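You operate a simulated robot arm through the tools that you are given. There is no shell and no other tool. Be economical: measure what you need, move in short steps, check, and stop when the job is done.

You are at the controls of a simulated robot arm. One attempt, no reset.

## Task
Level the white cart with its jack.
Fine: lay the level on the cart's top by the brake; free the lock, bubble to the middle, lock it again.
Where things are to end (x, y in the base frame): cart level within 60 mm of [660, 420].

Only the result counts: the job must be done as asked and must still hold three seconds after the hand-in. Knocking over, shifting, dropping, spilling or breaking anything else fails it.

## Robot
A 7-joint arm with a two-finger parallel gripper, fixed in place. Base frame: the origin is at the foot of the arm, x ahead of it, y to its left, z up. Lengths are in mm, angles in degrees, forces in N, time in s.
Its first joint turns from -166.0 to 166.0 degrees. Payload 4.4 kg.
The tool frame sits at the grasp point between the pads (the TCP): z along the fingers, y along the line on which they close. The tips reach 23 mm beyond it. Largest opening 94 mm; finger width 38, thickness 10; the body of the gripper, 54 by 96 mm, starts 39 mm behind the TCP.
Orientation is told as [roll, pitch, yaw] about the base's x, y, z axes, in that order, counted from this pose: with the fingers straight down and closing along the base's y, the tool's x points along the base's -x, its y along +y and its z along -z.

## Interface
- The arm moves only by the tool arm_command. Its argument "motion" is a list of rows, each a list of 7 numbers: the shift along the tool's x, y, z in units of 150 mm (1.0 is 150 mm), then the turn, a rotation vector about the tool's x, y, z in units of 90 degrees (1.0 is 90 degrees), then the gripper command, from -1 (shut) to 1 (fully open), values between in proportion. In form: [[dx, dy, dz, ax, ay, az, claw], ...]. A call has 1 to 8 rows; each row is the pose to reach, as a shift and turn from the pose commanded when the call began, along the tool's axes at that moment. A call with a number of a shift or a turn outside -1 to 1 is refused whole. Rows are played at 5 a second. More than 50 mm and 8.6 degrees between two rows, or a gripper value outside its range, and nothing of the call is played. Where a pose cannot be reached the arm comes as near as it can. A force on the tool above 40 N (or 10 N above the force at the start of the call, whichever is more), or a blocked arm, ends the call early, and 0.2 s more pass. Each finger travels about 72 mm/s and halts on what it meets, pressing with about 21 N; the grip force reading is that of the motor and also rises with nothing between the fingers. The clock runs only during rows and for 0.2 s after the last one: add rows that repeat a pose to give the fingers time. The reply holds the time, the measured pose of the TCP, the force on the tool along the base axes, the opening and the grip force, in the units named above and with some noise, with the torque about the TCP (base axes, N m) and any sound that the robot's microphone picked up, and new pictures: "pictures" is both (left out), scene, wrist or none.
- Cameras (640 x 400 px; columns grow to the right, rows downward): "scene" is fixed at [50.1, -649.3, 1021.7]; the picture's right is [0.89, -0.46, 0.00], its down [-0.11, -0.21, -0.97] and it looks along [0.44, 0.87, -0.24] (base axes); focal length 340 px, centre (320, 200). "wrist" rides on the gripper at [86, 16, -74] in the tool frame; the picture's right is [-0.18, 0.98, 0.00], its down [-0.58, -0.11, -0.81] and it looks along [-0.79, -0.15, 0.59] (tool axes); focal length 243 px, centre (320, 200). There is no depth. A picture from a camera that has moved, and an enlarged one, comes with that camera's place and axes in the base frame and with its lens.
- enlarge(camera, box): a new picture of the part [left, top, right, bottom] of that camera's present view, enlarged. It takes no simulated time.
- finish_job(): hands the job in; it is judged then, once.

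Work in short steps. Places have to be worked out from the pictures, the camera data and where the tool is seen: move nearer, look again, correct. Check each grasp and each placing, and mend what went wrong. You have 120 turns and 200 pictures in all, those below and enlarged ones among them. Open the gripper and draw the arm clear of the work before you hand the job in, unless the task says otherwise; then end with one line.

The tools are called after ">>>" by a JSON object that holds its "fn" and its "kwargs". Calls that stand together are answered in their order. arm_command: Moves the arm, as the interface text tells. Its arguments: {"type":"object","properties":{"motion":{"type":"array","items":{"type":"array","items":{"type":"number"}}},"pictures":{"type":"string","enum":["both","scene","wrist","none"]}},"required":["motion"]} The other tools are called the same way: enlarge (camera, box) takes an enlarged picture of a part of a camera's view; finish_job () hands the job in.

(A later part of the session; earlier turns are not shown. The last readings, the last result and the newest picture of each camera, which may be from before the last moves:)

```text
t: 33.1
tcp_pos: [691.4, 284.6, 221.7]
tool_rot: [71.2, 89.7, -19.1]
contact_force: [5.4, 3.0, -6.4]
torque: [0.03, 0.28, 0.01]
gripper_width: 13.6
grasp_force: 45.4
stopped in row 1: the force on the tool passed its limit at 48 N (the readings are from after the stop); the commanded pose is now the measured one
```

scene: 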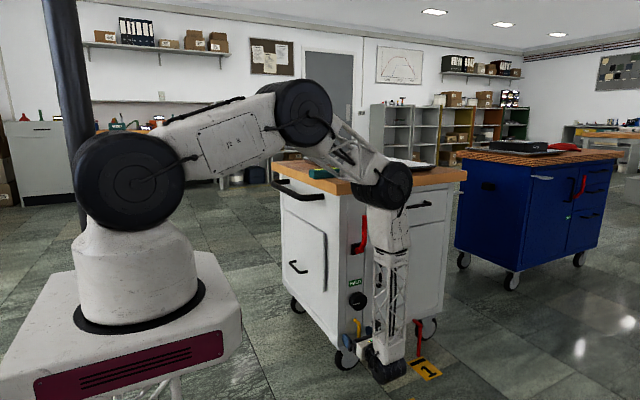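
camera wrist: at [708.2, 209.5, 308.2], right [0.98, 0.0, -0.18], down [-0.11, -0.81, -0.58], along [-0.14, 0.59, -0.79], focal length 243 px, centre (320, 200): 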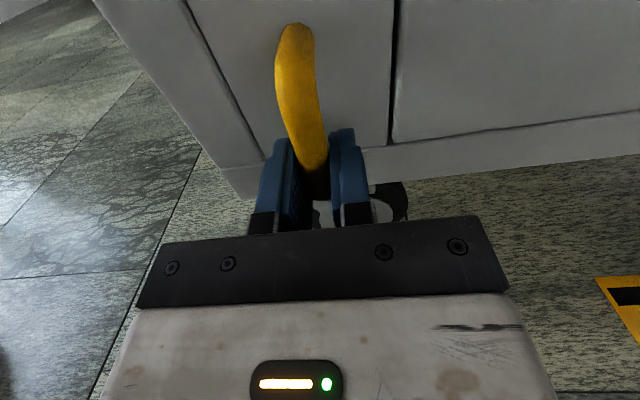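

>>> {"fn": "arm_command", "kwargs": {"motion": [[0, 0.01, 0, 0, 0, 0, -1], [0, 0.03, 0, 0, 0, 0, -1], [0, 0.03, 0, 0, 0, 0, -1]], "pictures": "none"}}

```text
t: 33.7
tcp_pos: [692.3, 283.6, 220.9]
tool_rot: [91.6, 89.9, 1.6]
contact_force: [-9.3, 0.5, 14.7]
torque: [-0.17, -0.46, 0.05]
gripper_width: 13.7
grasp_force: 45.1
stopped in row 2: the force on the tool passed its limit at 42 N (the readings are from after the stop); the commanded pose is now the measured one
```

Rigidly gripped, it binds both ways. I loosen the fingers to about 22 mm so they can push the lever while following its arc.

>>> {"fn": "arm_command", "kwargs": {"motion": [[0, 0, 0, 0, 0, 0, -0.53], [-0.03, 0, 0, 0, 0, 0, -0.53], [-0.05, 0, 0, 0, 0, 0, -0.53]], "pictures": "wrist"}}

```text
t: 34.5
tcp_pos: [694.7, 283.6, 213.8]
tool_rot: [86.0, 89.8, -4.2]
contact_force: [0.1, -0.6, 0.2]
torque: [0.03, -0.02, 0.02]
gripper_width: 22.2
grasp_force: 0.1
camera wrist: at [709.9, 209.5, 300.5], right [0.98, 0.0, -0.18], down [-0.11, -0.81, -0.58], along [-0.15, 0.59, -0.79], focal length 243 px, centre (320, 200)
```

wrist: 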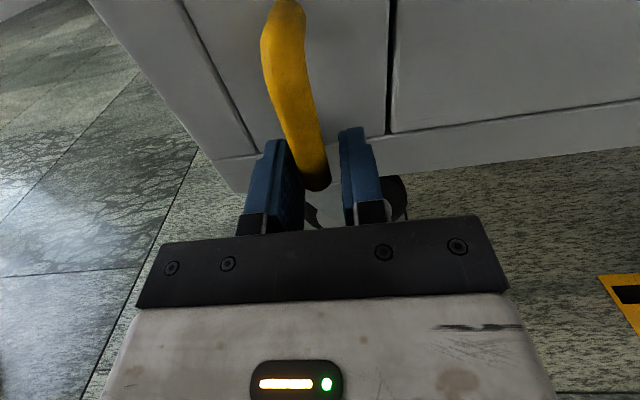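

>>> {"fn": "arm_command", "kwargs": {"motion": [[0.001, 0.028, 0, 0, 0, -0.044, -0.53], [0.004, 0.057, 0, 0, 0, -0.089, -0.53], [0.009, 0.085, 0, 0, 0, -0.133, -0.53], [0.009, 0.085, 0, 0, 0, -0.133, -0.53]], "pictures": "wrist"}}

```text
t: 35.5
tcp_pos: [706.1, 283.8, 215.4]
tool_rot: [89.9, 77.9, -0.2]
contact_force: [-0.7, -0.7, 0.1]
torque: [-0.01, -0.02, -0.01]
gripper_width: 22.2
grasp_force: 0.7
camera wrist: at [704.0, 209.4, 303.0], right [1.0, 0.0, 0.03], down [0.01, -0.81, -0.59], along [0.02, 0.59, -0.81], focal length 243 px, centre (320, 200)
```

wrist: 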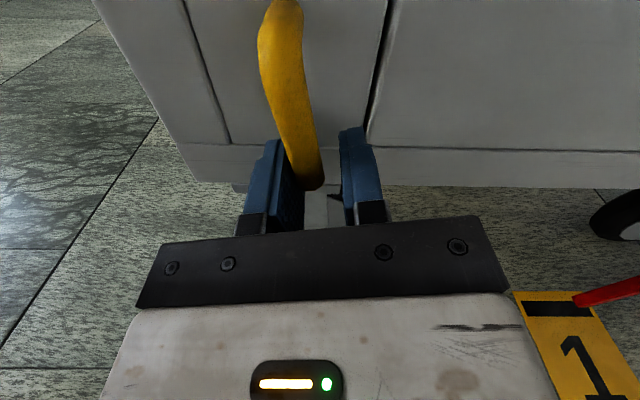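

The lever follows the tool toward +x without resistance. I continue along the arc, watching for a stop.

>>> {"fn": "arm_command", "kwargs": {"motion": [[0.004, 0.057, 0, 0, 0, -0.089, -0.53], [0.016, 0.112, 0, 0, 0, -0.178, -0.53], [0.035, 0.165, 0, 0, 0, -0.267, -0.53], [0.062, 0.215, 0, 0, 0, -0.356, -0.53], [0.095, 0.261, 0, 0, 0, -0.444, -0.53], [0.095, 0.261, 0, 0, 0, -0.444, -0.53]], "pictures": "both"}}

```text
t: 36.9
tcp_pos: [738.6, 282.1, 235.3]
tool_rot: [89.8, 38.0, -0.2]
contact_force: [-30.8, 3.0, -17.2]
torque: [0.01, 0.09, 0.07]
gripper_width: 37.0
grasp_force: 16.8
camera wrist: at [681.2, 208.6, 301.6], right [0.75, 0.0, 0.66], down [0.39, -0.81, -0.44], along [0.53, 0.59, -0.61], focal length 243 px, centre (320, 200)
```

scene: 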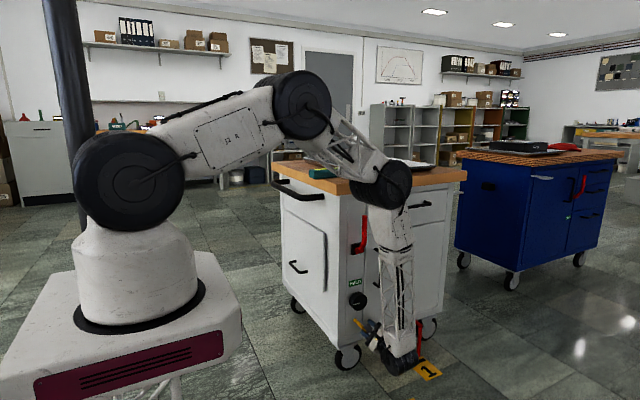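
wrist: 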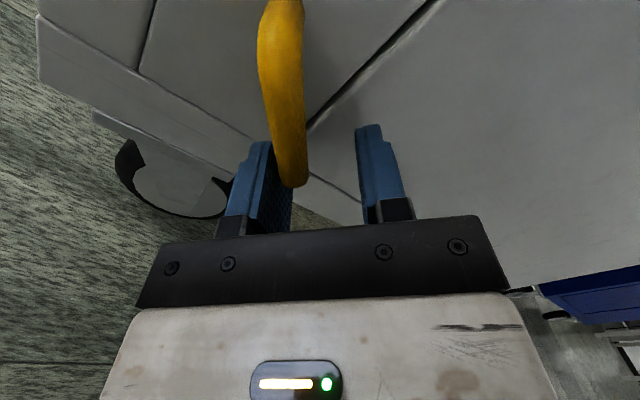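

Force rises to ~35 N and a finger got pushed back: an end stop around 45°. Backing off slightly and looking at the lever.

>>> {"fn": "arm_command", "kwargs": {"motion": [[0.004, -0.057, 0, 0, 0, 0.07, -0.3], [0.004, -0.1, -0.1, 0, 0, 0.07, 0.2], [0.004, -0.1, -0.3, 0, 0, 0.07, 0.2], [0.004, -0.1, -0.6, 0, 0, 0.07, 0.5], [0.004, -0.1, -0.6, 0, 0, 0.07, 0.5]], "pictures": "both"}}

>>> {"fn": "enlarge", "kwargs": {"camera": "scene", "box": [335, 270, 385, 345]}}

>>> {"fn": "enlarge", "kwargs": {"camera": "scene", "box": [305, 155, 365, 190]}}

```text
t: 38.1
tcp_pos: [730.0, 193.0, 225.4]
tool_rot: [90.0, 44.2, -0.1]
contact_force: [-0.9, -0.6, 1.0]
torque: [-0.01, 0.04, -0.02]
gripper_width: 70.3
grasp_force: 0.0
camera wrist: at [680.2, 119.2, 298.0], right [0.82, 0.0, 0.58], down [0.34, -0.81, -0.48], along [0.47, 0.59, -0.66], focal length 243 px, centre (320, 200)
```

scene: 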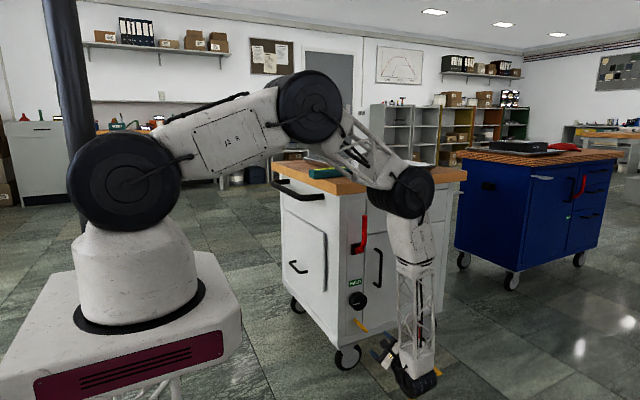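
wrist: 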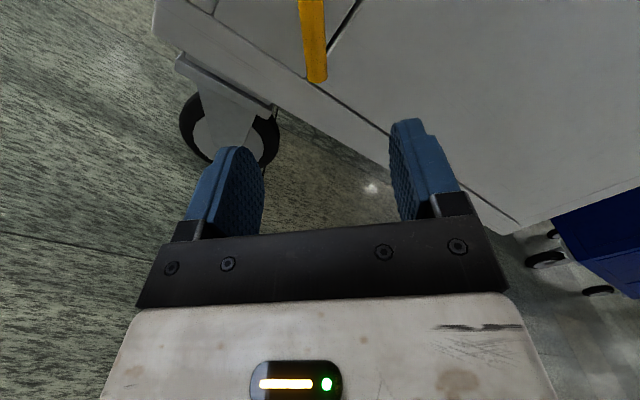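

```text
5.33 times, centred on (360, 308) of scene
camera zoom: at [50.1, -649.3, 1021.7], right [0.89, -0.46, 0.0], down [-0.11, -0.21, -0.97], along [0.44, 0.87, -0.24], focal length 1815 px, centre (107, -373)
```

zoom: 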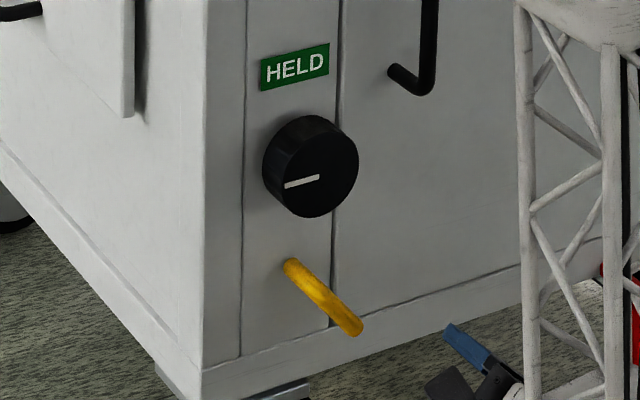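

```text
10.67 times, centred on (335, 172) of scene
camera zoom: at [50.1, -649.3, 1021.7], right [0.89, -0.46, 0.0], down [-0.11, -0.21, -0.97], along [0.44, 0.87, -0.24], focal length 3630 px, centre (160, 493)
```

zoom: 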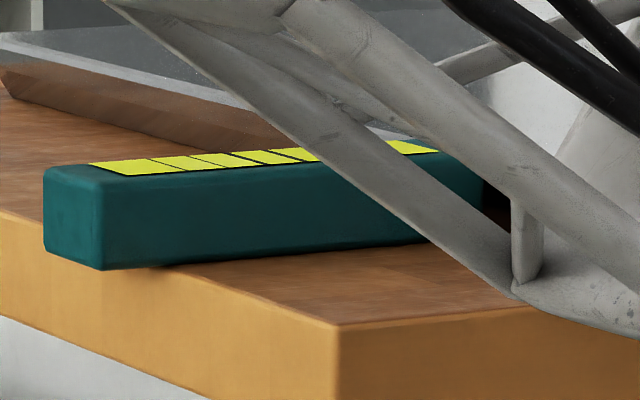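

The lever now stands at ~45°, at its stop: lock freed. Next the knob: I bring the tool upright again, opposite the knob at (691, 163, 357), fully open.

>>> {"fn": "arm_command", "kwargs": {"motion": [[0.1, 0.057, -0.2, 0, 0, 0.064, 1], [0.2, 0.113, -0.2, 0, 0, 0.127, 1], [0.3, 0.17, -0.2, 0, 0, 0.191, 1], [0.4, 0.226, -0.2, 0, 0, 0.254, 1], [0.5, 0.283, -0.2, 0, 0, 0.318, 1], [0.6, 0.339, -0.2, 0, 0, 0.382, 1], [0.7, 0.396, -0.2, 0, 0, 0.445, 1], [0.8, 0.452, -0.2, 0, 0, 0.509, 1]], "pictures": "both"}}

>>> {"fn": "enlarge", "kwargs": {"camera": "scene", "box": [305, 155, 365, 190]}}

```text
t: 39.9
tcp_pos: [692.7, 164.7, 357.7]
tool_rot: [-85.8, 89.9, -175.9]
contact_force: [0.7, 0.7, 0.8]
torque: [0.04, -0.02, -0.03]
gripper_width: 94.1
grasp_force: 0.1
camera wrist: at [709.4, 90.2, 444.2], right [0.98, 0.0, -0.19], down [-0.11, -0.81, -0.58], along [-0.15, 0.59, -0.79], focal length 243 px, centre (320, 200)
```

scene: 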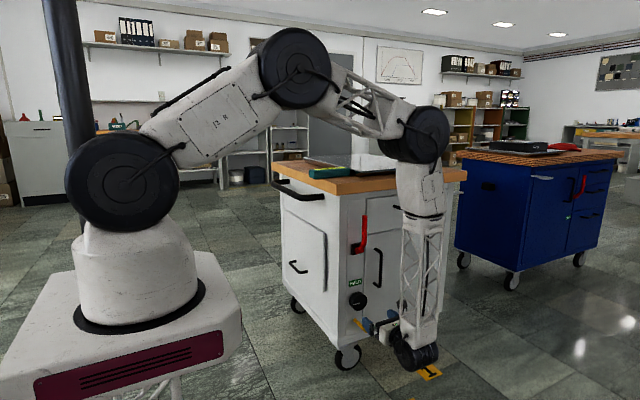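
wrist: 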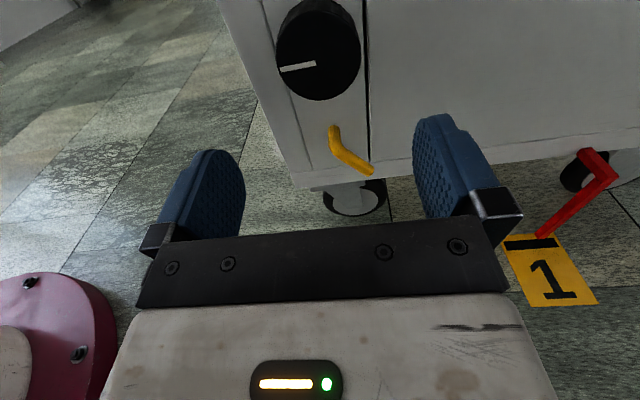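

```text
10.67 times, centred on (335, 172) of scene
camera zoom: at [50.1, -649.3, 1021.7], right [0.89, -0.46, 0.0], down [-0.11, -0.21, -0.97], along [0.44, 0.87, -0.24], focal length 3630 px, centre (160, 493)
```

zoom: 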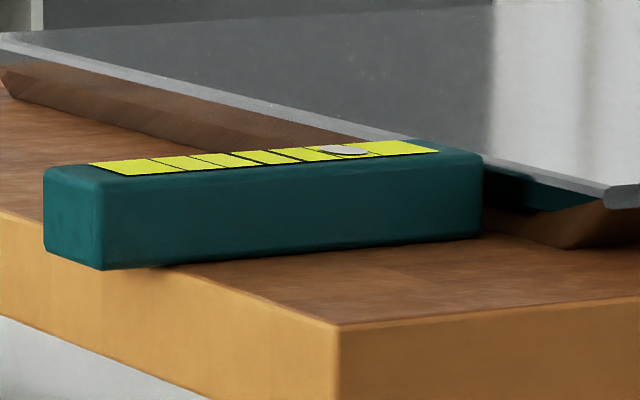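

Knob centre ≈ (692, 305, 357). Advancing with open fingers to straddle it.

>>> {"fn": "arm_command", "kwargs": {"motion": [[0, 0, 0.25, 0, 0, 0, 1], [0, 0, 0.5, 0, 0, 0, 1], [0, 0, 0.7, 0, 0, 0, 1], [0, 0, 0.77, 0, 0, 0, 1], [0, 0, 0.77, 0, 0, 0, 1]], "pictures": "both"}}

>>> {"fn": "enlarge", "kwargs": {"camera": "scene", "box": [335, 270, 415, 345]}}

```text
t: 41.1
tcp_pos: [690.9, 279.8, 358.8]
tool_rot: [-70.6, 89.9, -160.7]
contact_force: [0.8, -0.8, 0.1]
torque: [0.0, 0.0, 0.0]
gripper_width: 94.0
grasp_force: 0.0
camera wrist: at [708.0, 204.6, 445.1], right [0.98, 0.0, -0.18], down [-0.11, -0.81, -0.58], along [-0.15, 0.59, -0.79], focal length 243 px, centre (320, 200)
```

scene: 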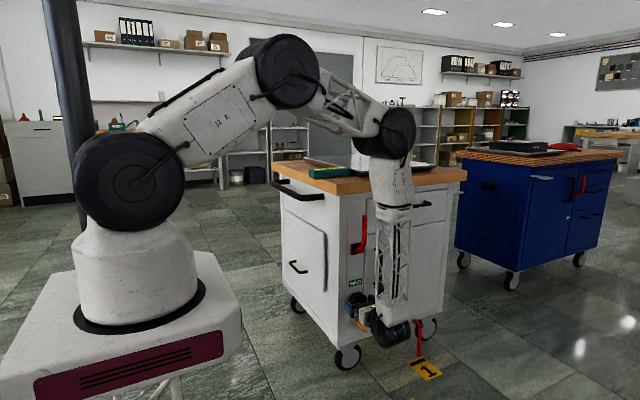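
wrist: 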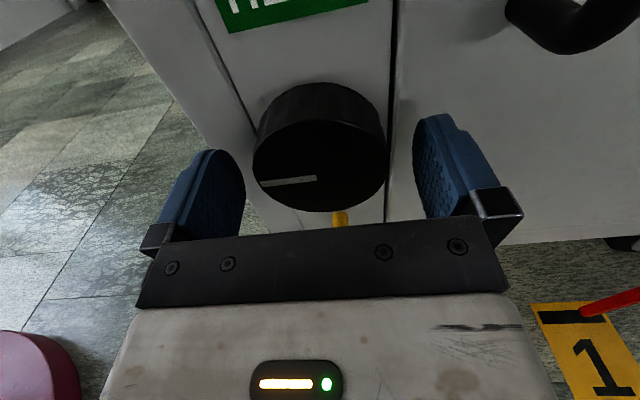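

```text
5.33 times, centred on (375, 308) of scene
camera zoom: at [50.1, -649.3, 1021.7], right [0.89, -0.46, 0.0], down [-0.11, -0.21, -0.97], along [0.44, 0.87, -0.24], focal length 1815 px, centre (27, -373)
```

zoom: 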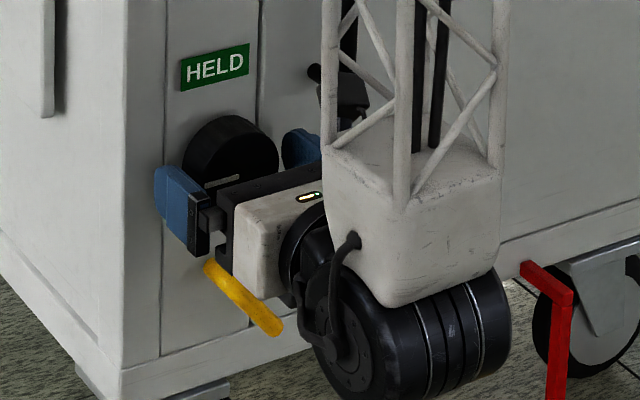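

Knob front is at y≈293. Advancing 14 mm more and closing on it.

>>> {"fn": "arm_command", "kwargs": {"motion": [[0, 0.003, 0.05, 0, 0, 0, 1], [0, 0.003, 0.093, 0, 0, 0, 1], [0, 0.003, 0.093, 0, 0, 0, 0], [0, 0.003, 0.093, 0, 0, 0, -0.2], [0, 0.003, 0.093, 0, 0, 0, -1], [0, 0.003, 0.093, 0, 0, 0, -1]], "pictures": "wrist"}}

```text
t: 42.5
tcp_pos: [693.4, 293.1, 359.6]
tool_rot: [-74.6, 90.0, -164.6]
contact_force: [-4.9, 6.1, 2.2]
torque: [0.29, -0.03, -0.22]
gripper_width: 64.0
grasp_force: 45.2
camera wrist: at [708.7, 218.5, 445.1], right [0.98, 0.0, -0.18], down [-0.11, -0.81, -0.58], along [-0.15, 0.59, -0.79], focal length 243 px, centre (320, 200)
```

wrist: 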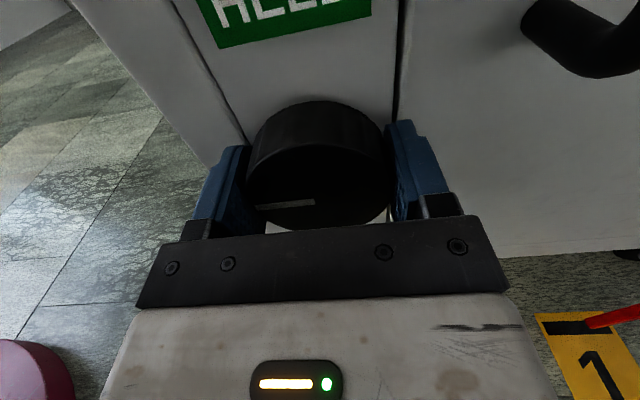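

Knob held (64 mm). Turning it 24° clockwise as a test, then reading the bubble.

>>> {"fn": "arm_command", "kwargs": {"motion": [[0, 0, 0, 0, 0, 0.09, -1], [0, 0, 0, 0, 0, 0.18, -1], [0, 0, 0, 0, 0, 0.27, -1], [0, 0, 0, 0, 0, 0.27, -1]], "pictures": "wrist"}}

>>> {"fn": "enlarge", "kwargs": {"camera": "scene", "box": [305, 155, 365, 190]}}

```text
t: 43.2
tcp_pos: [690.8, 293.6, 359.2]
tool_rot: [-90.1, 72.8, 179.9]
contact_force: [-6.6, -5.6, 10.2]
torque: [-0.28, 0.0, -0.16]
gripper_width: 63.8
grasp_force: 45.1
stopped in row 3: the force on the tool passed its limit at 43 N (the readings are from after the stop); the commanded pose is now the measured one
camera wrist: at [733.1, 218.5, 436.5], right [0.88, 0.0, -0.47], down [-0.28, -0.81, -0.52], along [-0.38, 0.59, -0.71], focal length 243 px, centre (320, 200)
```

wrist: 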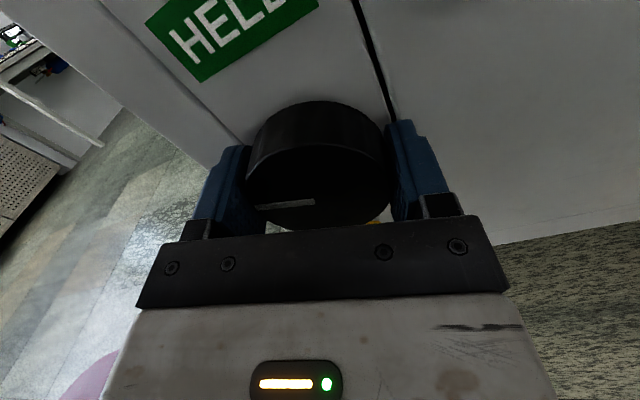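

```text
10.67 times, centred on (335, 172) of scene
camera zoom: at [50.1, -649.3, 1021.7], right [0.89, -0.46, 0.0], down [-0.11, -0.21, -0.97], along [0.44, 0.87, -0.24], focal length 3630 px, centre (160, 493)
```

zoom: 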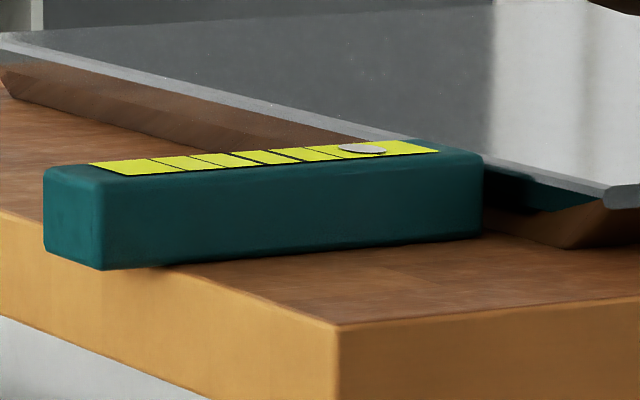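

Clockwise 17° moved the bubble further right, so counter-clockwise is needed: roughly 100° back from here. Turning in gentle steps.

>>> {"fn": "arm_command", "kwargs": {"motion": [[0, 0, 0, 0, 0, -0.05, -1], [0, 0, 0, 0, 0, -0.1, -1], [0, 0, 0, 0, 0, -0.15, -1], [0, 0, 0, 0, 0, -0.2, -1], [0, 0, 0, 0, 0, -0.25, -1], [0, 0, 0, 0, 0, -0.3, -1], [0, 0, 0, 0, 0, -0.35, -1], [0, 0, 0, 0, 0, -0.4, -1]], "pictures": "none"}}

>>> {"fn": "enlarge", "kwargs": {"camera": "scene", "box": [305, 155, 365, 190]}}

```text
t: 45.0
tcp_pos: [691.8, 293.9, 358.7]
tool_rot: [90.2, 71.0, 0.1]
contact_force: [18.9, -23.5, 17.1]
torque: [0.93, 0.02, 0.59]
gripper_width: 63.7
grasp_force: 44.8
```

```text
10.67 times, centred on (335, 172) of scene
camera zoom: at [50.1, -649.3, 1021.7], right [0.89, -0.46, 0.0], down [-0.11, -0.21, -0.97], along [0.44, 0.87, -0.24], focal length 3630 px, centre (160, 493)
```

zoom: 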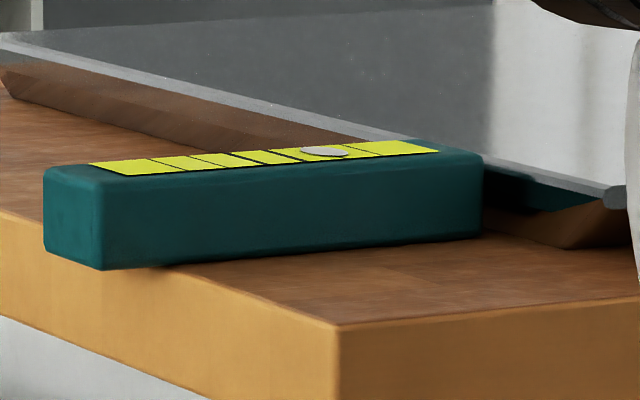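

Bubble moved toward the middle (about 1 px/°). Side forces have built up, so I release, let the arm relax, and regrip.

>>> {"fn": "arm_command", "kwargs": {"motion": [[0, 0, 0, 0, 0, 0, 0.6], [0, 0, 0, 0, 0, 0, 0.6], [0, 0, 0, 0, 0, 0, 0.6], [0, 0, 0, 0, 0, 0, 0], [0, 0, 0, 0, 0, 0, -1], [0, 0, 0, 0, 0, 0, -1]], "pictures": "none"}}

>>> {"fn": "arm_command", "kwargs": {"motion": [[0, 0, 0, 0, 0, -0.05, -1], [0, 0, 0, 0, 0, -0.1, -1], [0, 0, 0, 0, 0, -0.15, -1], [0, 0, 0, 0, 0, -0.2, -1], [0, 0, 0, 0, 0, -0.25, -1], [0, 0, 0, 0, 0, -0.3, -1], [0, 0, 0, 0, 0, -0.35, -1], [0, 0, 0, 0, 0, -0.4, -1]], "pictures": "none"}}

>>> {"fn": "enlarge", "kwargs": {"camera": "scene", "box": [305, 155, 365, 190]}}

```text
t: 46.4
tcp_pos: [692.0, 293.4, 357.9]
tool_rot: [90.1, 71.2, 0.0]
contact_force: [24.9, 1.1, 0.6]
torque: [-0.86, 0.04, 1.23]
gripper_width: 63.9
grasp_force: 44.3
```

```text
t: 48.0
tcp_pos: [692.2, 294.0, 359.4]
tool_rot: [90.2, 38.8, 0.2]
contact_force: [-0.8, -3.2, 5.3]
torque: [-0.74, 0.0, 0.7]
gripper_width: 64.0
grasp_force: 45.2
stopped in row 8: the force on the tool passed its limit at 42 N (the readings are from after the stop); the commanded pose is now the measured one
```

```text
10.67 times, centred on (335, 172) of scene
camera zoom: at [50.1, -649.3, 1021.7], right [0.89, -0.46, 0.0], down [-0.11, -0.21, -0.97], along [0.44, 0.87, -0.24], focal length 3630 px, centre (160, 493)
```

zoom: 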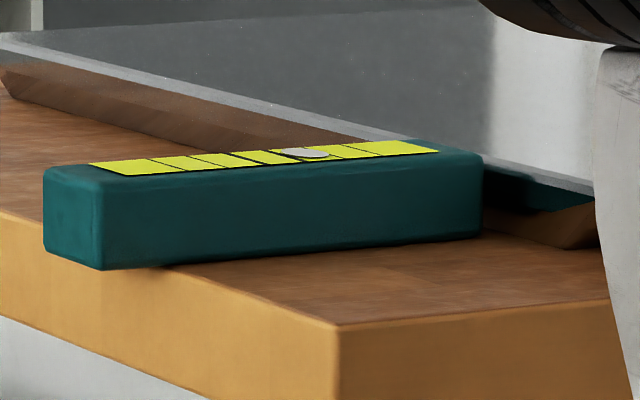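

Bubble now ~307 px vs. middle ~267. Checking arm clearance and knob before continuing.

>>> {"fn": "arm_command", "kwargs": {"motion": [[0, 0, 0, 0, 0, 0, -1]], "pictures": "both"}}

>>> {"fn": "enlarge", "kwargs": {"camera": "scene", "box": [305, 155, 365, 190]}}

```text
t: 48.5
tcp_pos: [693.3, 293.1, 358.9]
tool_rot: [90.0, 38.9, 0.1]
contact_force: [-1.1, -2.8, 6.1]
torque: [-0.47, -0.03, 0.41]
gripper_width: 63.9
grasp_force: 45.1
camera wrist: at [636.3, 218.9, 425.8], right [0.76, 0.0, 0.65], down [0.38, -0.81, -0.45], along [0.52, 0.59, -0.61], focal length 243 px, centre (320, 200)
```

scene: 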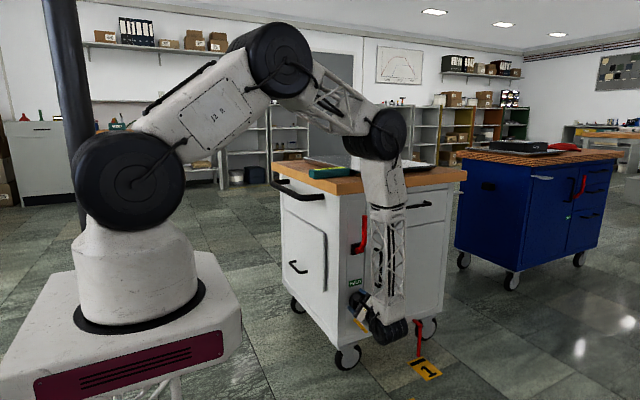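
wrist: 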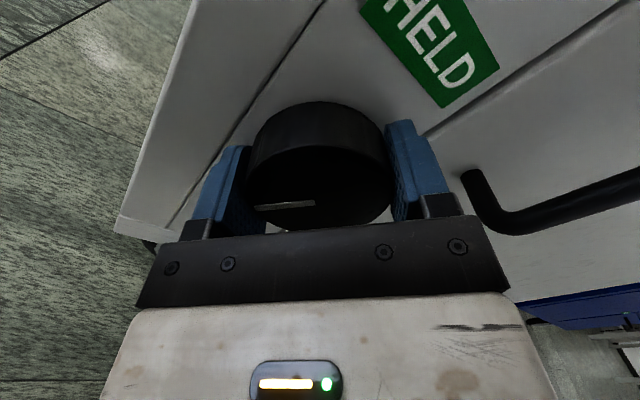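

```text
10.67 times, centred on (335, 172) of scene
camera zoom: at [50.1, -649.3, 1021.7], right [0.89, -0.46, 0.0], down [-0.11, -0.21, -0.97], along [0.44, 0.87, -0.24], focal length 3630 px, centre (160, 493)
```

zoom: 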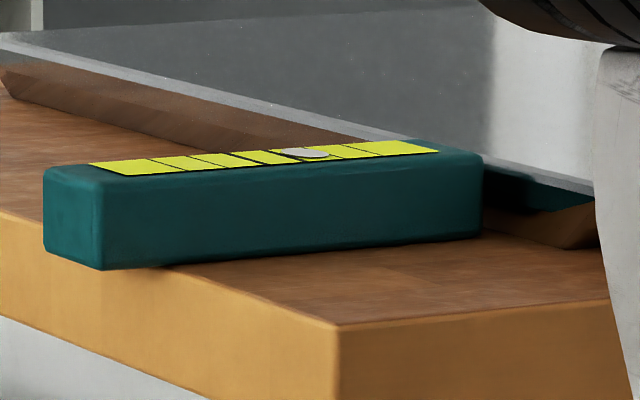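

No slip. Continuing counter-clockwise another ~36°.

>>> {"fn": "arm_command", "kwargs": {"motion": [[0, 0, 0, 0, 0, -0.05, -1], [0, 0, 0, 0, 0, -0.1, -1], [0, 0, 0, 0, 0, -0.15, -1], [0, 0, 0, 0, 0, -0.2, -1], [0, 0, 0, 0, 0, -0.25, -1], [0, 0, 0, 0, 0, -0.3, -1], [0, 0, 0, 0, 0, -0.35, -1], [0, 0, 0, 0, 0, -0.4, -1]], "pictures": "none"}}

>>> {"fn": "enlarge", "kwargs": {"camera": "scene", "box": [305, 155, 365, 190]}}

```text
t: 50.2
tcp_pos: [692.5, 293.8, 359.0]
tool_rot: [90.1, 2.7, 0.0]
contact_force: [-0.2, -17.1, 31.2]
torque: [-0.4, 0.05, -0.82]
gripper_width: 64.1
grasp_force: 45.0
```

```text
10.67 times, centred on (335, 172) of scene
camera zoom: at [50.1, -649.3, 1021.7], right [0.89, -0.46, 0.0], down [-0.11, -0.21, -0.97], along [0.44, 0.87, -0.24], focal length 3630 px, centre (160, 493)
```

zoom: 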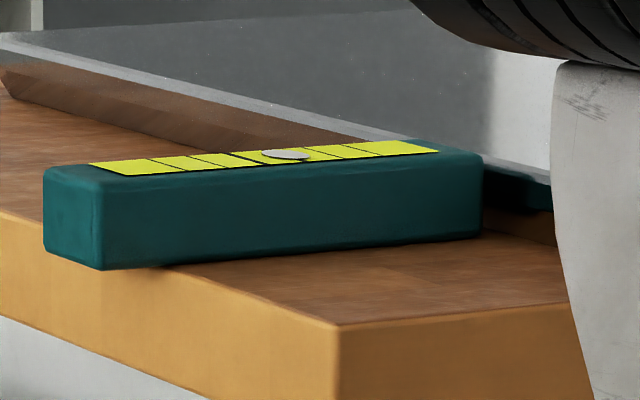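

Bubble at ~285, needs ~267. Relaxing the grip once more, then ~20° further.

>>> {"fn": "arm_command", "kwargs": {"motion": [[0, 0, 0, 0, 0, 0, 0.6], [0, 0, 0, 0, 0, 0, 0.6], [0, 0, 0, 0, 0, 0, 0.6], [0, 0, 0, 0, 0, 0, 0], [0, 0, 0, 0, 0, 0, -1], [0, 0, 0, 0, 0, 0, -1]], "pictures": "both"}}

>>> {"fn": "arm_command", "kwargs": {"motion": [[0, 0, 0, 0, 0, -0.05, -1], [0, 0, 0, 0, 0, -0.1, -1], [0, 0, 0, 0, 0, -0.15, -1], [0, 0, 0, 0, 0, -0.2, -1], [0, 0, 0, 0, 0, -0.22, -1], [0, 0, 0, 0, 0, -0.22, -1]], "pictures": "none"}}

>>> {"fn": "enlarge", "kwargs": {"camera": "scene", "box": [310, 160, 350, 180]}}

```text
t: 51.6
tcp_pos: [694.7, 293.5, 360.2]
tool_rot: [90.1, 2.8, 0.1]
contact_force: [-5.5, -2.3, 30.3]
torque: [-0.83, 0.03, 0.7]
gripper_width: 63.9
grasp_force: 44.6
camera wrist: at [608.3, 219.3, 380.1], right [0.23, 0.0, 0.97], down [0.58, -0.81, -0.14], along [0.78, 0.59, -0.19], focal length 243 px, centre (320, 200)
```

scene: 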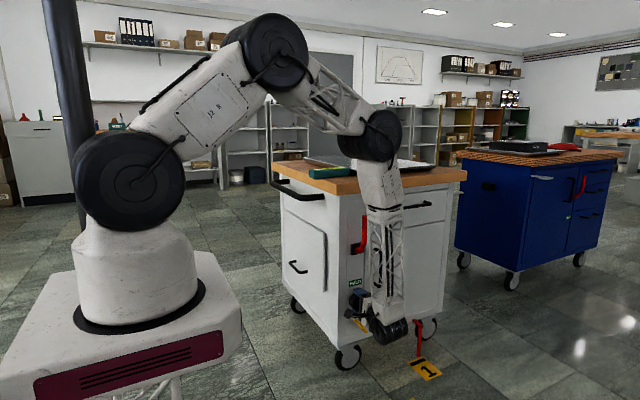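
wrist: 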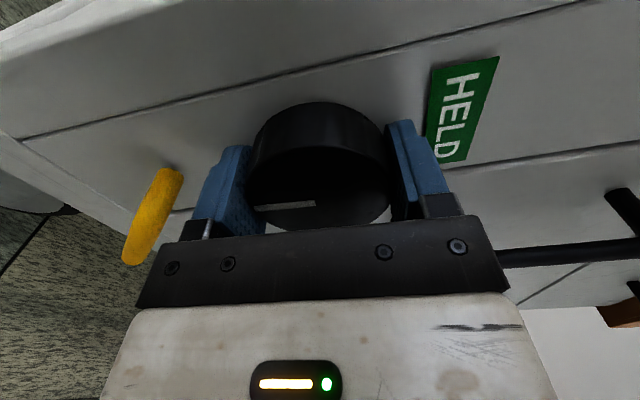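

```text
t: 52.0
tcp_pos: [693.1, 293.3, 360.2]
tool_rot: [90.2, 0.3, 0.0]
contact_force: [-5.7, -5.6, 10.1]
torque: [-0.77, 0.06, -0.1]
gripper_width: 63.8
grasp_force: 45.2
stopped in row 1: the force on the tool passed its limit at 43 N (the readings are from after the stop); the commanded pose is now the measured one
```

```text
16.00 times, centred on (330, 170) of scene
camera zoom: at [50.1, -649.3, 1021.7], right [0.89, -0.46, 0.0], down [-0.11, -0.21, -0.97], along [0.44, 0.87, -0.24], focal length 5445 px, centre (160, 680)
```

zoom: 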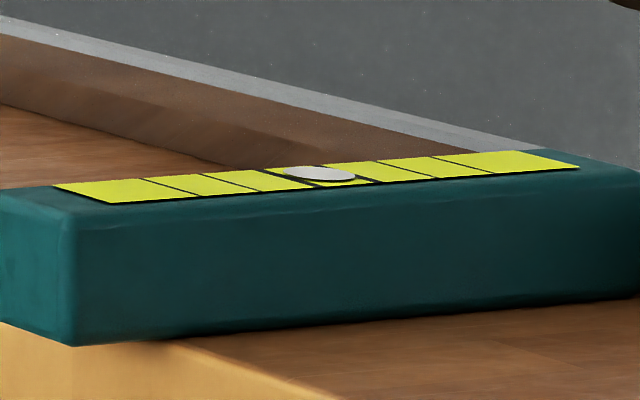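

The bubble seems to have settled near the middle already (slow response). Zooming tighter after a pause.

>>> {"fn": "arm_command", "kwargs": {"motion": [[0, 0, 0, 0, 0, 0, -1], [0, 0, 0, 0, 0, 0, -1], [0, 0, 0, 0, 0, 0, -1]], "pictures": "none"}}

>>> {"fn": "enlarge", "kwargs": {"camera": "scene", "box": [318, 164, 342, 179]}}

```text
t: 52.8
tcp_pos: [693.1, 293.7, 360.8]
tool_rot: [90.3, 0.4, -0.1]
contact_force: [-10.5, -5.9, 18.3]
torque: [-0.36, 0.02, -0.48]
gripper_width: 64.0
grasp_force: 45.1
```

```text
16.00 times, centred on (330, 172) of scene
camera zoom: at [50.1, -649.3, 1021.7], right [0.89, -0.46, 0.0], down [-0.11, -0.21, -0.97], along [0.44, 0.87, -0.24], focal length 5445 px, centre (160, 656)
```

zoom: 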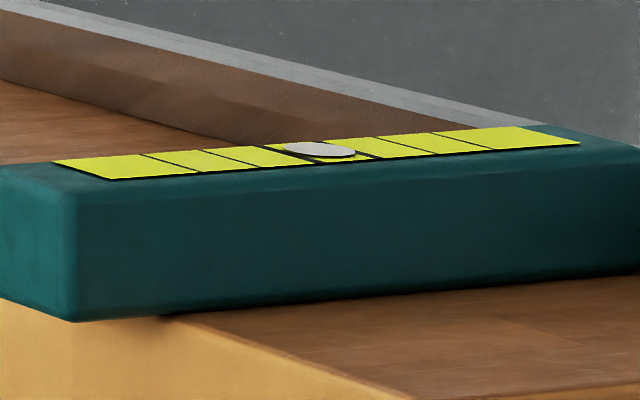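

Bubble looks centred between the thick lines. Releasing the knob and backing off to confirm.

>>> {"fn": "arm_command", "kwargs": {"motion": [[0, 0, 0, 0, 0, 0, 0], [0, 0, 0, 0, 0, 0, 1], [0, 0, 0, 0, 0, 0, 1], [0, 0, -0.2, 0, 0, 0, 1], [0, 0, -0.5, 0, 0, 0, 1], [0, 0, -0.8, 0, 0, 0, 1], [0, 0, -1, 0, 0, 0, 1], [0, 0, -1, 0, 0, 0, 1]], "pictures": "both"}}

>>> {"fn": "enlarge", "kwargs": {"camera": "scene", "box": [318, 164, 342, 179]}}

>>> {"fn": "enlarge", "kwargs": {"camera": "scene", "box": [335, 270, 385, 345]}}

```text
t: 54.6
tcp_pos: [694.0, 143.5, 358.1]
tool_rot: [90.2, 0.3, 0.0]
contact_force: [-0.1, 0.4, 0.2]
torque: [0.02, 0.0, 0.0]
gripper_width: 93.9
grasp_force: 0.0
camera wrist: at [607.4, 68.7, 375.4], right [0.19, 0.0, 0.98], down [0.58, -0.81, -0.11], along [0.79, 0.59, -0.15], focal length 243 px, centre (320, 200)
```

scene: 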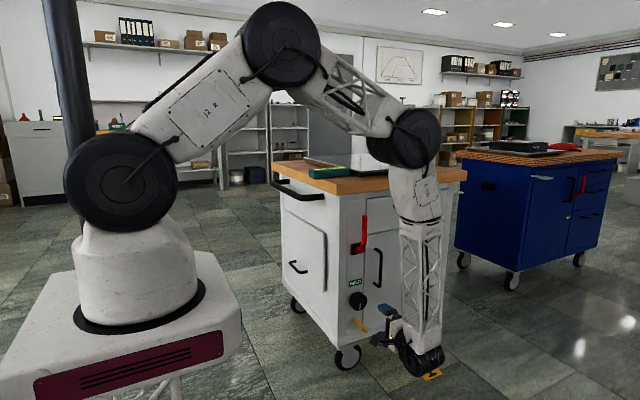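
wrist: 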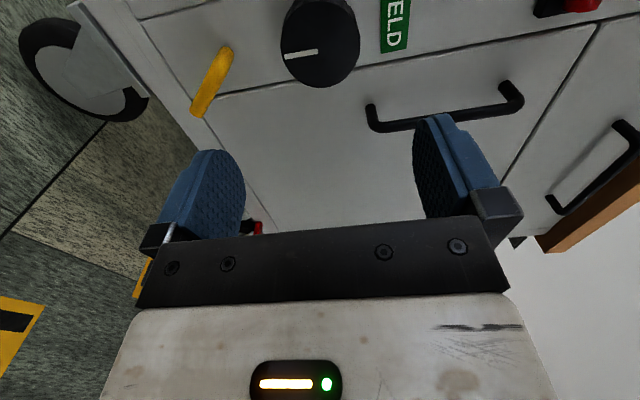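

```text
16.00 times, centred on (330, 172) of scene
camera zoom: at [50.1, -649.3, 1021.7], right [0.89, -0.46, 0.0], down [-0.11, -0.21, -0.97], along [0.44, 0.87, -0.24], focal length 5445 px, centre (160, 656)
```

zoom: 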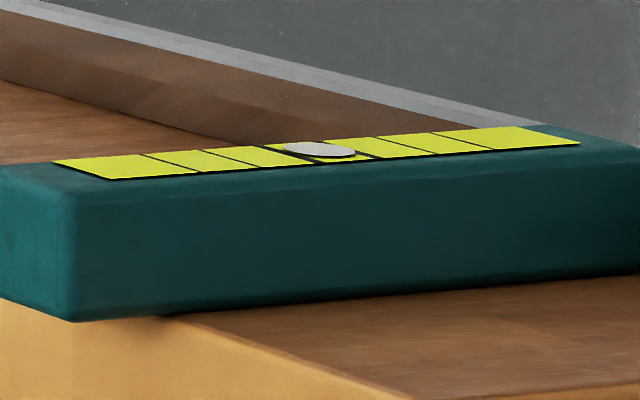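

```text
5.33 times, centred on (360, 308) of scene
camera zoom: at [50.1, -649.3, 1021.7], right [0.89, -0.46, 0.0], down [-0.11, -0.21, -0.97], along [0.44, 0.87, -0.24], focal length 1815 px, centre (107, -373)
```

zoom: 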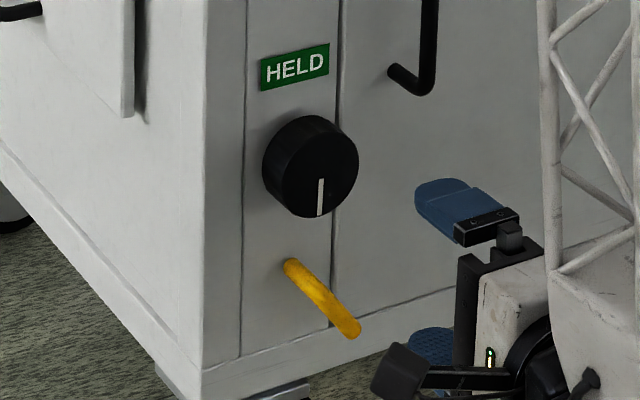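

Bubble stays centred with the knob released. Now lock: I bring the tool to the lever at ~45°, as before.

>>> {"fn": "arm_command", "kwargs": {"motion": [[-0.031, -0.108, 0.039, 0, 0, 0.061, 0.2], [-0.062, -0.215, 0.078, 0, 0, 0.122, 0.2], [-0.093, -0.323, 0.116, 0, 0, 0.183, 0.2], [-0.124, -0.43, 0.155, 0, 0, 0.245, 0.2], [-0.154, -0.538, 0.194, 0, 0, 0.306, 0.2], [-0.185, -0.645, 0.233, 0, 0, 0.367, 0.2], [-0.216, -0.753, 0.271, 0, 0, 0.428, 0.2], [-0.247, -0.86, 0.31, 0, 0, 0.489, 0.2]], "pictures": "wrist"}}

```text
t: 56.4
tcp_pos: [731.3, 189.9, 231.4]
tool_rot: [90.2, 44.3, 0.0]
contact_force: [0.5, -0.5, -0.5]
torque: [0.0, 0.01, 0.01]
gripper_width: 56.5
grasp_force: 0.2
camera wrist: at [680.9, 115.6, 303.2], right [0.82, 0.0, 0.57], down [0.34, -0.81, -0.49], along [0.46, 0.59, -0.66], focal length 243 px, centre (320, 200)
```

wrist: 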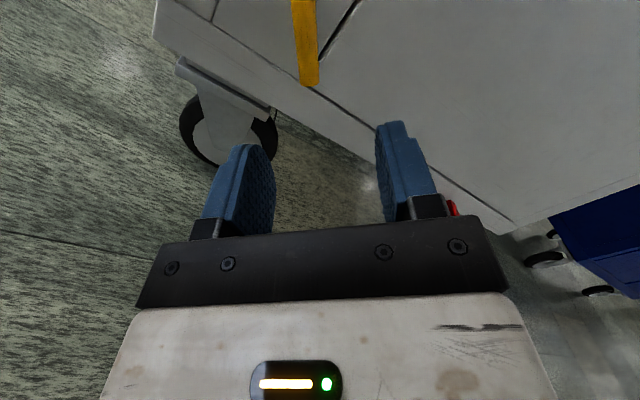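

Lever lies well between the fingers (offset ~8 mm). Advancing.

>>> {"fn": "arm_command", "kwargs": {"motion": [[0, 0, 0.2, 0, 0, 0, 0.2], [0, 0, 0.4, 0, 0, 0, 0.2], [0, 0, 0.53, 0, 0, 0, 0.2], [0, 0, 0.62, 0, 0, 0, 0.2], [0, 0, 0.62, 0, 0, 0, 0.2]], "pictures": "wrist"}}

```text
t: 57.6
tcp_pos: [728.4, 283.4, 230.3]
tool_rot: [90.2, 44.2, 0.1]
contact_force: [0.0, -0.9, -0.1]
torque: [-0.01, -0.02, -0.01]
gripper_width: 56.4
grasp_force: 0.0
camera wrist: at [679.6, 208.9, 302.2], right [0.82, 0.0, 0.57], down [0.34, -0.81, -0.49], along [0.46, 0.59, -0.66], focal length 243 px, centre (320, 200)
```

wrist: 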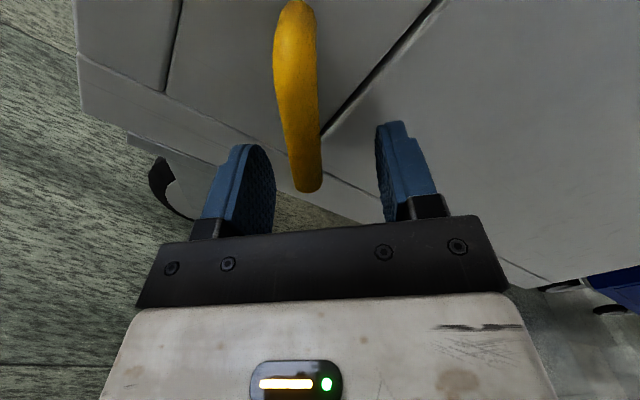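

Straddling the lever. Narrowing the fingers to ~24 mm and swinging it back along the arc 40°.

>>> {"fn": "arm_command", "kwargs": {"motion": [[0, 0, 0, 0, 0, 0, -0.3], [0, 0, 0, 0, 0, 0, -0.5], [0.004, -0.057, 0, 0, 0, 0.089, -0.5], [0.016, -0.112, 0, 0, 0, 0.178, -0.5], [0.035, -0.165, 0, 0, 0, 0.267, -0.5], [0.062, -0.215, 0, 0, 0, 0.356, -0.5], [0.095, -0.261, 0, 0, 0, 0.444, -0.5], [0.095, -0.261, 0, 0, 0, 0.444, -0.5]], "pictures": "wrist"}}

```text
t: 59.4
tcp_pos: [692.5, 282.7, 211.4]
tool_rot: [91.4, 84.3, 1.3]
contact_force: [0.5, -0.3, -0.1]
torque: [0.01, 0.03, 0.02]
gripper_width: 23.7
grasp_force: 0.1
camera wrist: at [700.3, 208.5, 299.3], right [1.0, 0.0, -0.09], down [-0.05, -0.8, -0.59], along [-0.07, 0.59, -0.8], focal length 243 px, centre (320, 200)
```

wrist: 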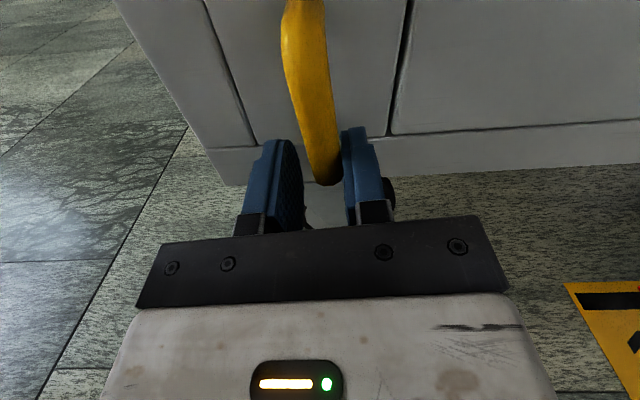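

Lever follows, ~6° left. Pushing the remaining few millimetres until it meets its stop.

>>> {"fn": "arm_command", "kwargs": {"motion": [[0, -0.02, 0, 0, 0, 0.03, -0.5], [0, -0.04, 0, 0, 0, 0.063, -0.5], [0, -0.055, 0, 0, 0, 0.063, -0.5], [0, -0.065, 0, 0, 0, 0.063, -0.5], [0, -0.065, 0, 0, 0, 0.063, -0.5]], "pictures": "wrist"}}

```text
t: 60.6
tcp_pos: [684.3, 283.1, 211.2]
tool_rot: [139.4, 89.8, 49.4]
contact_force: [14.6, 3.4, -2.3]
torque: [-0.21, 0.32, 0.04]
gripper_width: 30.0
grasp_force: 7.5
camera wrist: at [700.0, 209.2, 298.0], right [0.98, 0.0, -0.18], down [-0.11, -0.8, -0.58], along [-0.15, 0.59, -0.79], focal length 243 px, centre (320, 200)
```

wrist: 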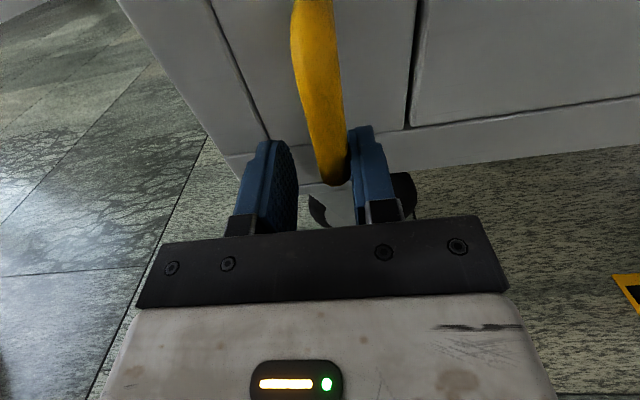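

The stop is felt (15 N, finger yields) with the lever vertical. A little more push to seat it, then withdraw and inspect.

>>> {"fn": "arm_command", "kwargs": {"motion": [[0, -0.015, 0, 0, 0, 0, -0.5], [0, -0.03, 0, 0, 0, 0, -0.5], [0, -0.03, 0, 0, 0, 0, -0.5]], "pictures": "none"}}

>>> {"fn": "arm_command", "kwargs": {"motion": [[0, 0.04, 0, 0, 0, 0, 0], [0, 0.05, 0, 0, 0, 0, 0.2], [0, 0.05, -0.2, 0, 0, 0, 0.2], [0, 0.05, -0.5, 0, 0, 0, 0.2], [0, 0.05, -0.8, 0, 0, 0, 0.2], [0, 0.05, -1, 0, 0, 0, 0.2], [0, 0.05, -1, 0, 0, 0, 0.2]], "pictures": "wrist"}}

>>> {"fn": "enlarge", "kwargs": {"camera": "scene", "box": [335, 270, 385, 345]}}

>>> {"fn": "enlarge", "kwargs": {"camera": "scene", "box": [318, 164, 342, 179]}}

```text
t: 61.4
tcp_pos: [678.1, 283.9, 212.3]
tool_rot: [137.1, 89.7, 47.2]
contact_force: [30.9, 7.3, -7.9]
torque: [-0.28, 0.75, 0.08]
gripper_width: 37.3
grasp_force: 15.6
```

```text
t: 63.0
tcp_pos: [684.9, 134.0, 211.6]
tool_rot: [153.0, 89.8, 63.0]
contact_force: [-0.3, -0.4, -0.1]
torque: [-0.03, -0.02, -0.01]
gripper_width: 56.3
grasp_force: 0.0
camera wrist: at [701.2, 59.5, 298.3], right [0.98, 0.0, -0.18], down [-0.11, -0.8, -0.58], along [-0.15, 0.59, -0.79], focal length 243 px, centre (320, 200)
```

wrist: 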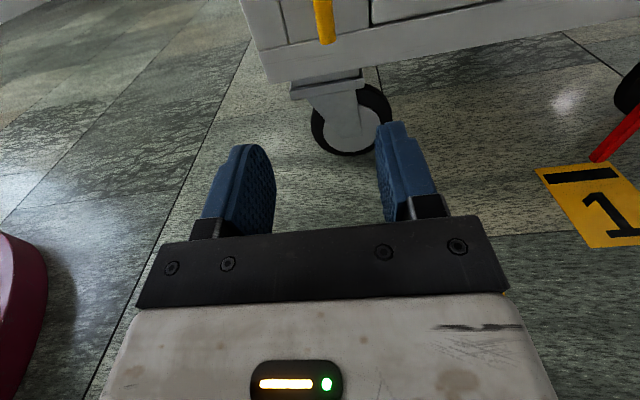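

```text
5.33 times, centred on (360, 308) of scene
camera zoom: at [50.1, -649.3, 1021.7], right [0.89, -0.46, 0.0], down [-0.11, -0.21, -0.97], along [0.44, 0.87, -0.24], focal length 1815 px, centre (107, -373)
```

zoom: 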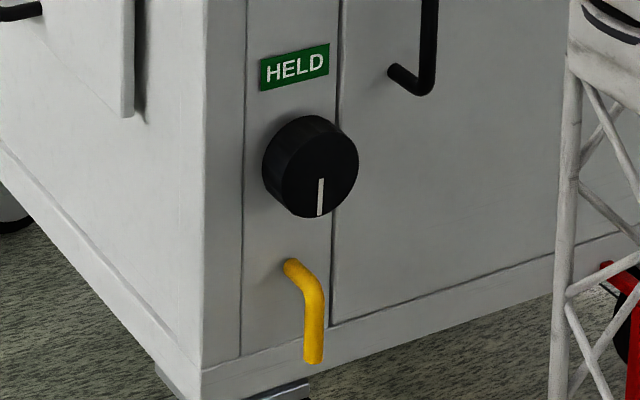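

```text
16.00 times, centred on (330, 172) of scene
camera zoom: at [50.1, -649.3, 1021.7], right [0.89, -0.46, 0.0], down [-0.11, -0.21, -0.97], along [0.44, 0.87, -0.24], focal length 5445 px, centre (160, 656)
```

zoom: 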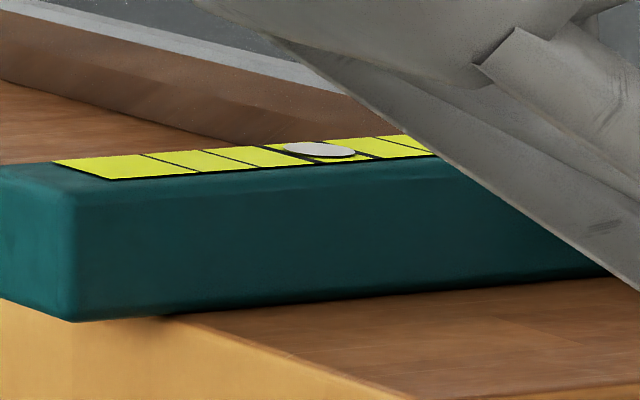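

Lever is back exactly in its original locked position and the bubble remains centred. I open, retreat upward clear of the cart and check the bubble from above.

>>> {"fn": "arm_command", "kwargs": {"motion": [[0.1, 0, -0.2, 0, 0, 0, 1], [0.3, 0, -0.4, 0, 0, 0, 1], [0.55, 0, -0.6, 0, 0, 0, 1], [0.8, 0, -0.6, 0, 0, 0, 1], [1, 0, -0.6, 0, 0, 0, 1]], "pictures": "none"}}

>>> {"fn": "arm_command", "kwargs": {"motion": [[0.25, 0, 0, 0, 0, 0, 1], [0.5, 0, 0, 0, 0, 0, 1], [0.75, 0, 0, 0, 0, 0, 1], [1, 0, 0, 0, 0, 0, 1]], "pictures": "none"}}

>>> {"fn": "arm_command", "kwargs": {"motion": [[0.25, 0, 0, 0, 0, 0, 1], [0.5, 0, 0, 0, 0, 0, 1], [0.75, 0, 0, 0, 0, 0, 1], [1, 0, 0, 0, 0, 0, 1]], "pictures": "none"}}

>>> {"fn": "arm_command", "kwargs": {"motion": [[0.25, 0, 0, 0, 0, 0, 1], [0.5, 0, 0, 0, 0, 0, 1], [0.75, 0, 0, 0, 0, 0, 1], [1, 0, 0, 0, 0, 0, 1]], "pictures": "none"}}

>>> {"fn": "arm_command", "kwargs": {"motion": [[0.25, 0, 0, 0, 0, 0, 1], [0.5, 0, 0.2, 0, 0, 0, 1], [0.75, 0, 0.4, 0, 0, 0, 1], [1, 0, 0.6, 0, 0, 0, 1], [1, 0, 0.8, 0, 0, 0, 1]], "pictures": "both"}}

```text
t: 64.2
tcp_pos: [682.7, 43.5, 362.3]
tool_rot: [175.8, 89.9, 85.8]
contact_force: [0.0, 0.1, -0.6]
torque: [0.01, 0.02, -0.03]
gripper_width: 93.9
grasp_force: 0.0
```

```text
t: 65.2
tcp_pos: [684.0, 41.2, 510.4]
tool_rot: [149.7, 89.8, 59.8]
contact_force: [0.8, 0.0, 0.8]
torque: [0.0, 0.02, -0.01]
gripper_width: 94.0
grasp_force: 0.1
```

```text
t: 66.2
tcp_pos: [684.1, 42.7, 661.0]
tool_rot: [170.2, 89.8, 80.4]
contact_force: [-0.4, 0.1, -0.5]
torque: [0.0, -0.03, -0.02]
gripper_width: 93.6
grasp_force: 0.0
```

```text
t: 67.2
tcp_pos: [683.3, 40.6, 812.6]
tool_rot: [171.0, 89.9, 81.0]
contact_force: [0.0, 0.6, 0.4]
torque: [0.0, -0.01, 0.02]
gripper_width: 94.0
grasp_force: 0.0
```

```text
t: 68.4
tcp_pos: [683.6, 163.4, 963.4]
tool_rot: [155.4, 89.8, 65.4]
contact_force: [-1.3, 0.6, 0.1]
torque: [-0.04, -0.01, 0.03]
gripper_width: 93.6
grasp_force: 0.1
camera wrist: at [699.7, 88.9, 1050.3], right [0.98, 0.0, -0.18], down [-0.11, -0.8, -0.58], along [-0.15, 0.59, -0.79], focal length 243 px, centre (320, 200)
```

scene: 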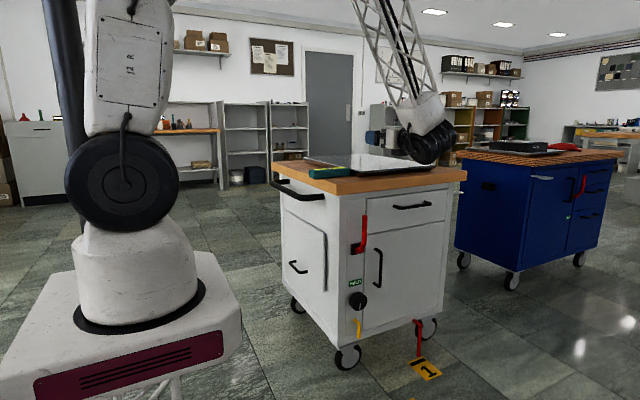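
wrist: 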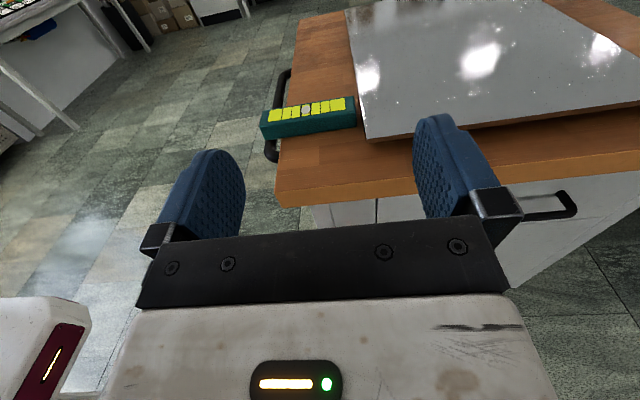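

>>> {"fn": "enlarge", "kwargs": {"camera": "wrist", "box": [250, 85, 370, 145]}}

>>> {"fn": "enlarge", "kwargs": {"camera": "wrist", "box": [285, 95, 330, 125]}}

```text
5.33 times, centred on (310, 115) of wrist
camera zoom: at [699.7, 88.9, 1050.3], right [0.98, 0.0, -0.18], down [-0.11, -0.8, -0.58], along [-0.15, 0.59, -0.79], focal length 1294 px, centre (373, 653)
```

zoom: 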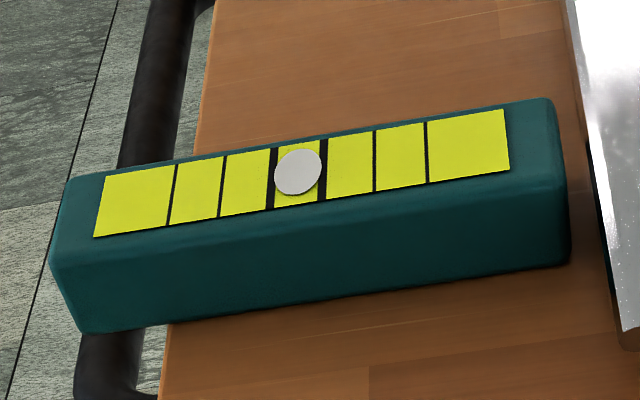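

```text
13.33 times, centred on (308, 110) of wrist
camera zoom: at [699.7, 88.9, 1050.3], right [0.98, 0.0, -0.18], down [-0.11, -0.8, -0.58], along [-0.15, 0.59, -0.79], focal length 3235 px, centre (487, 1400)
```

zoom: 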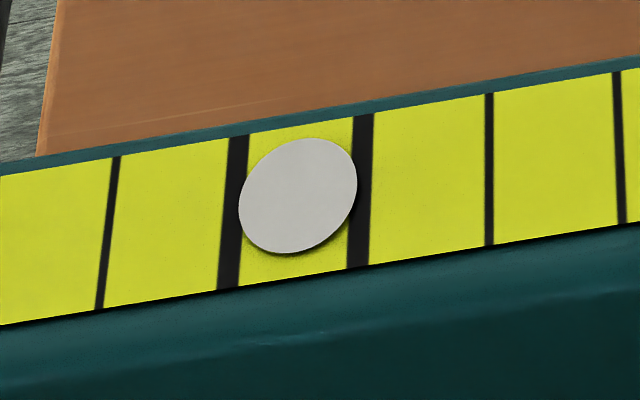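

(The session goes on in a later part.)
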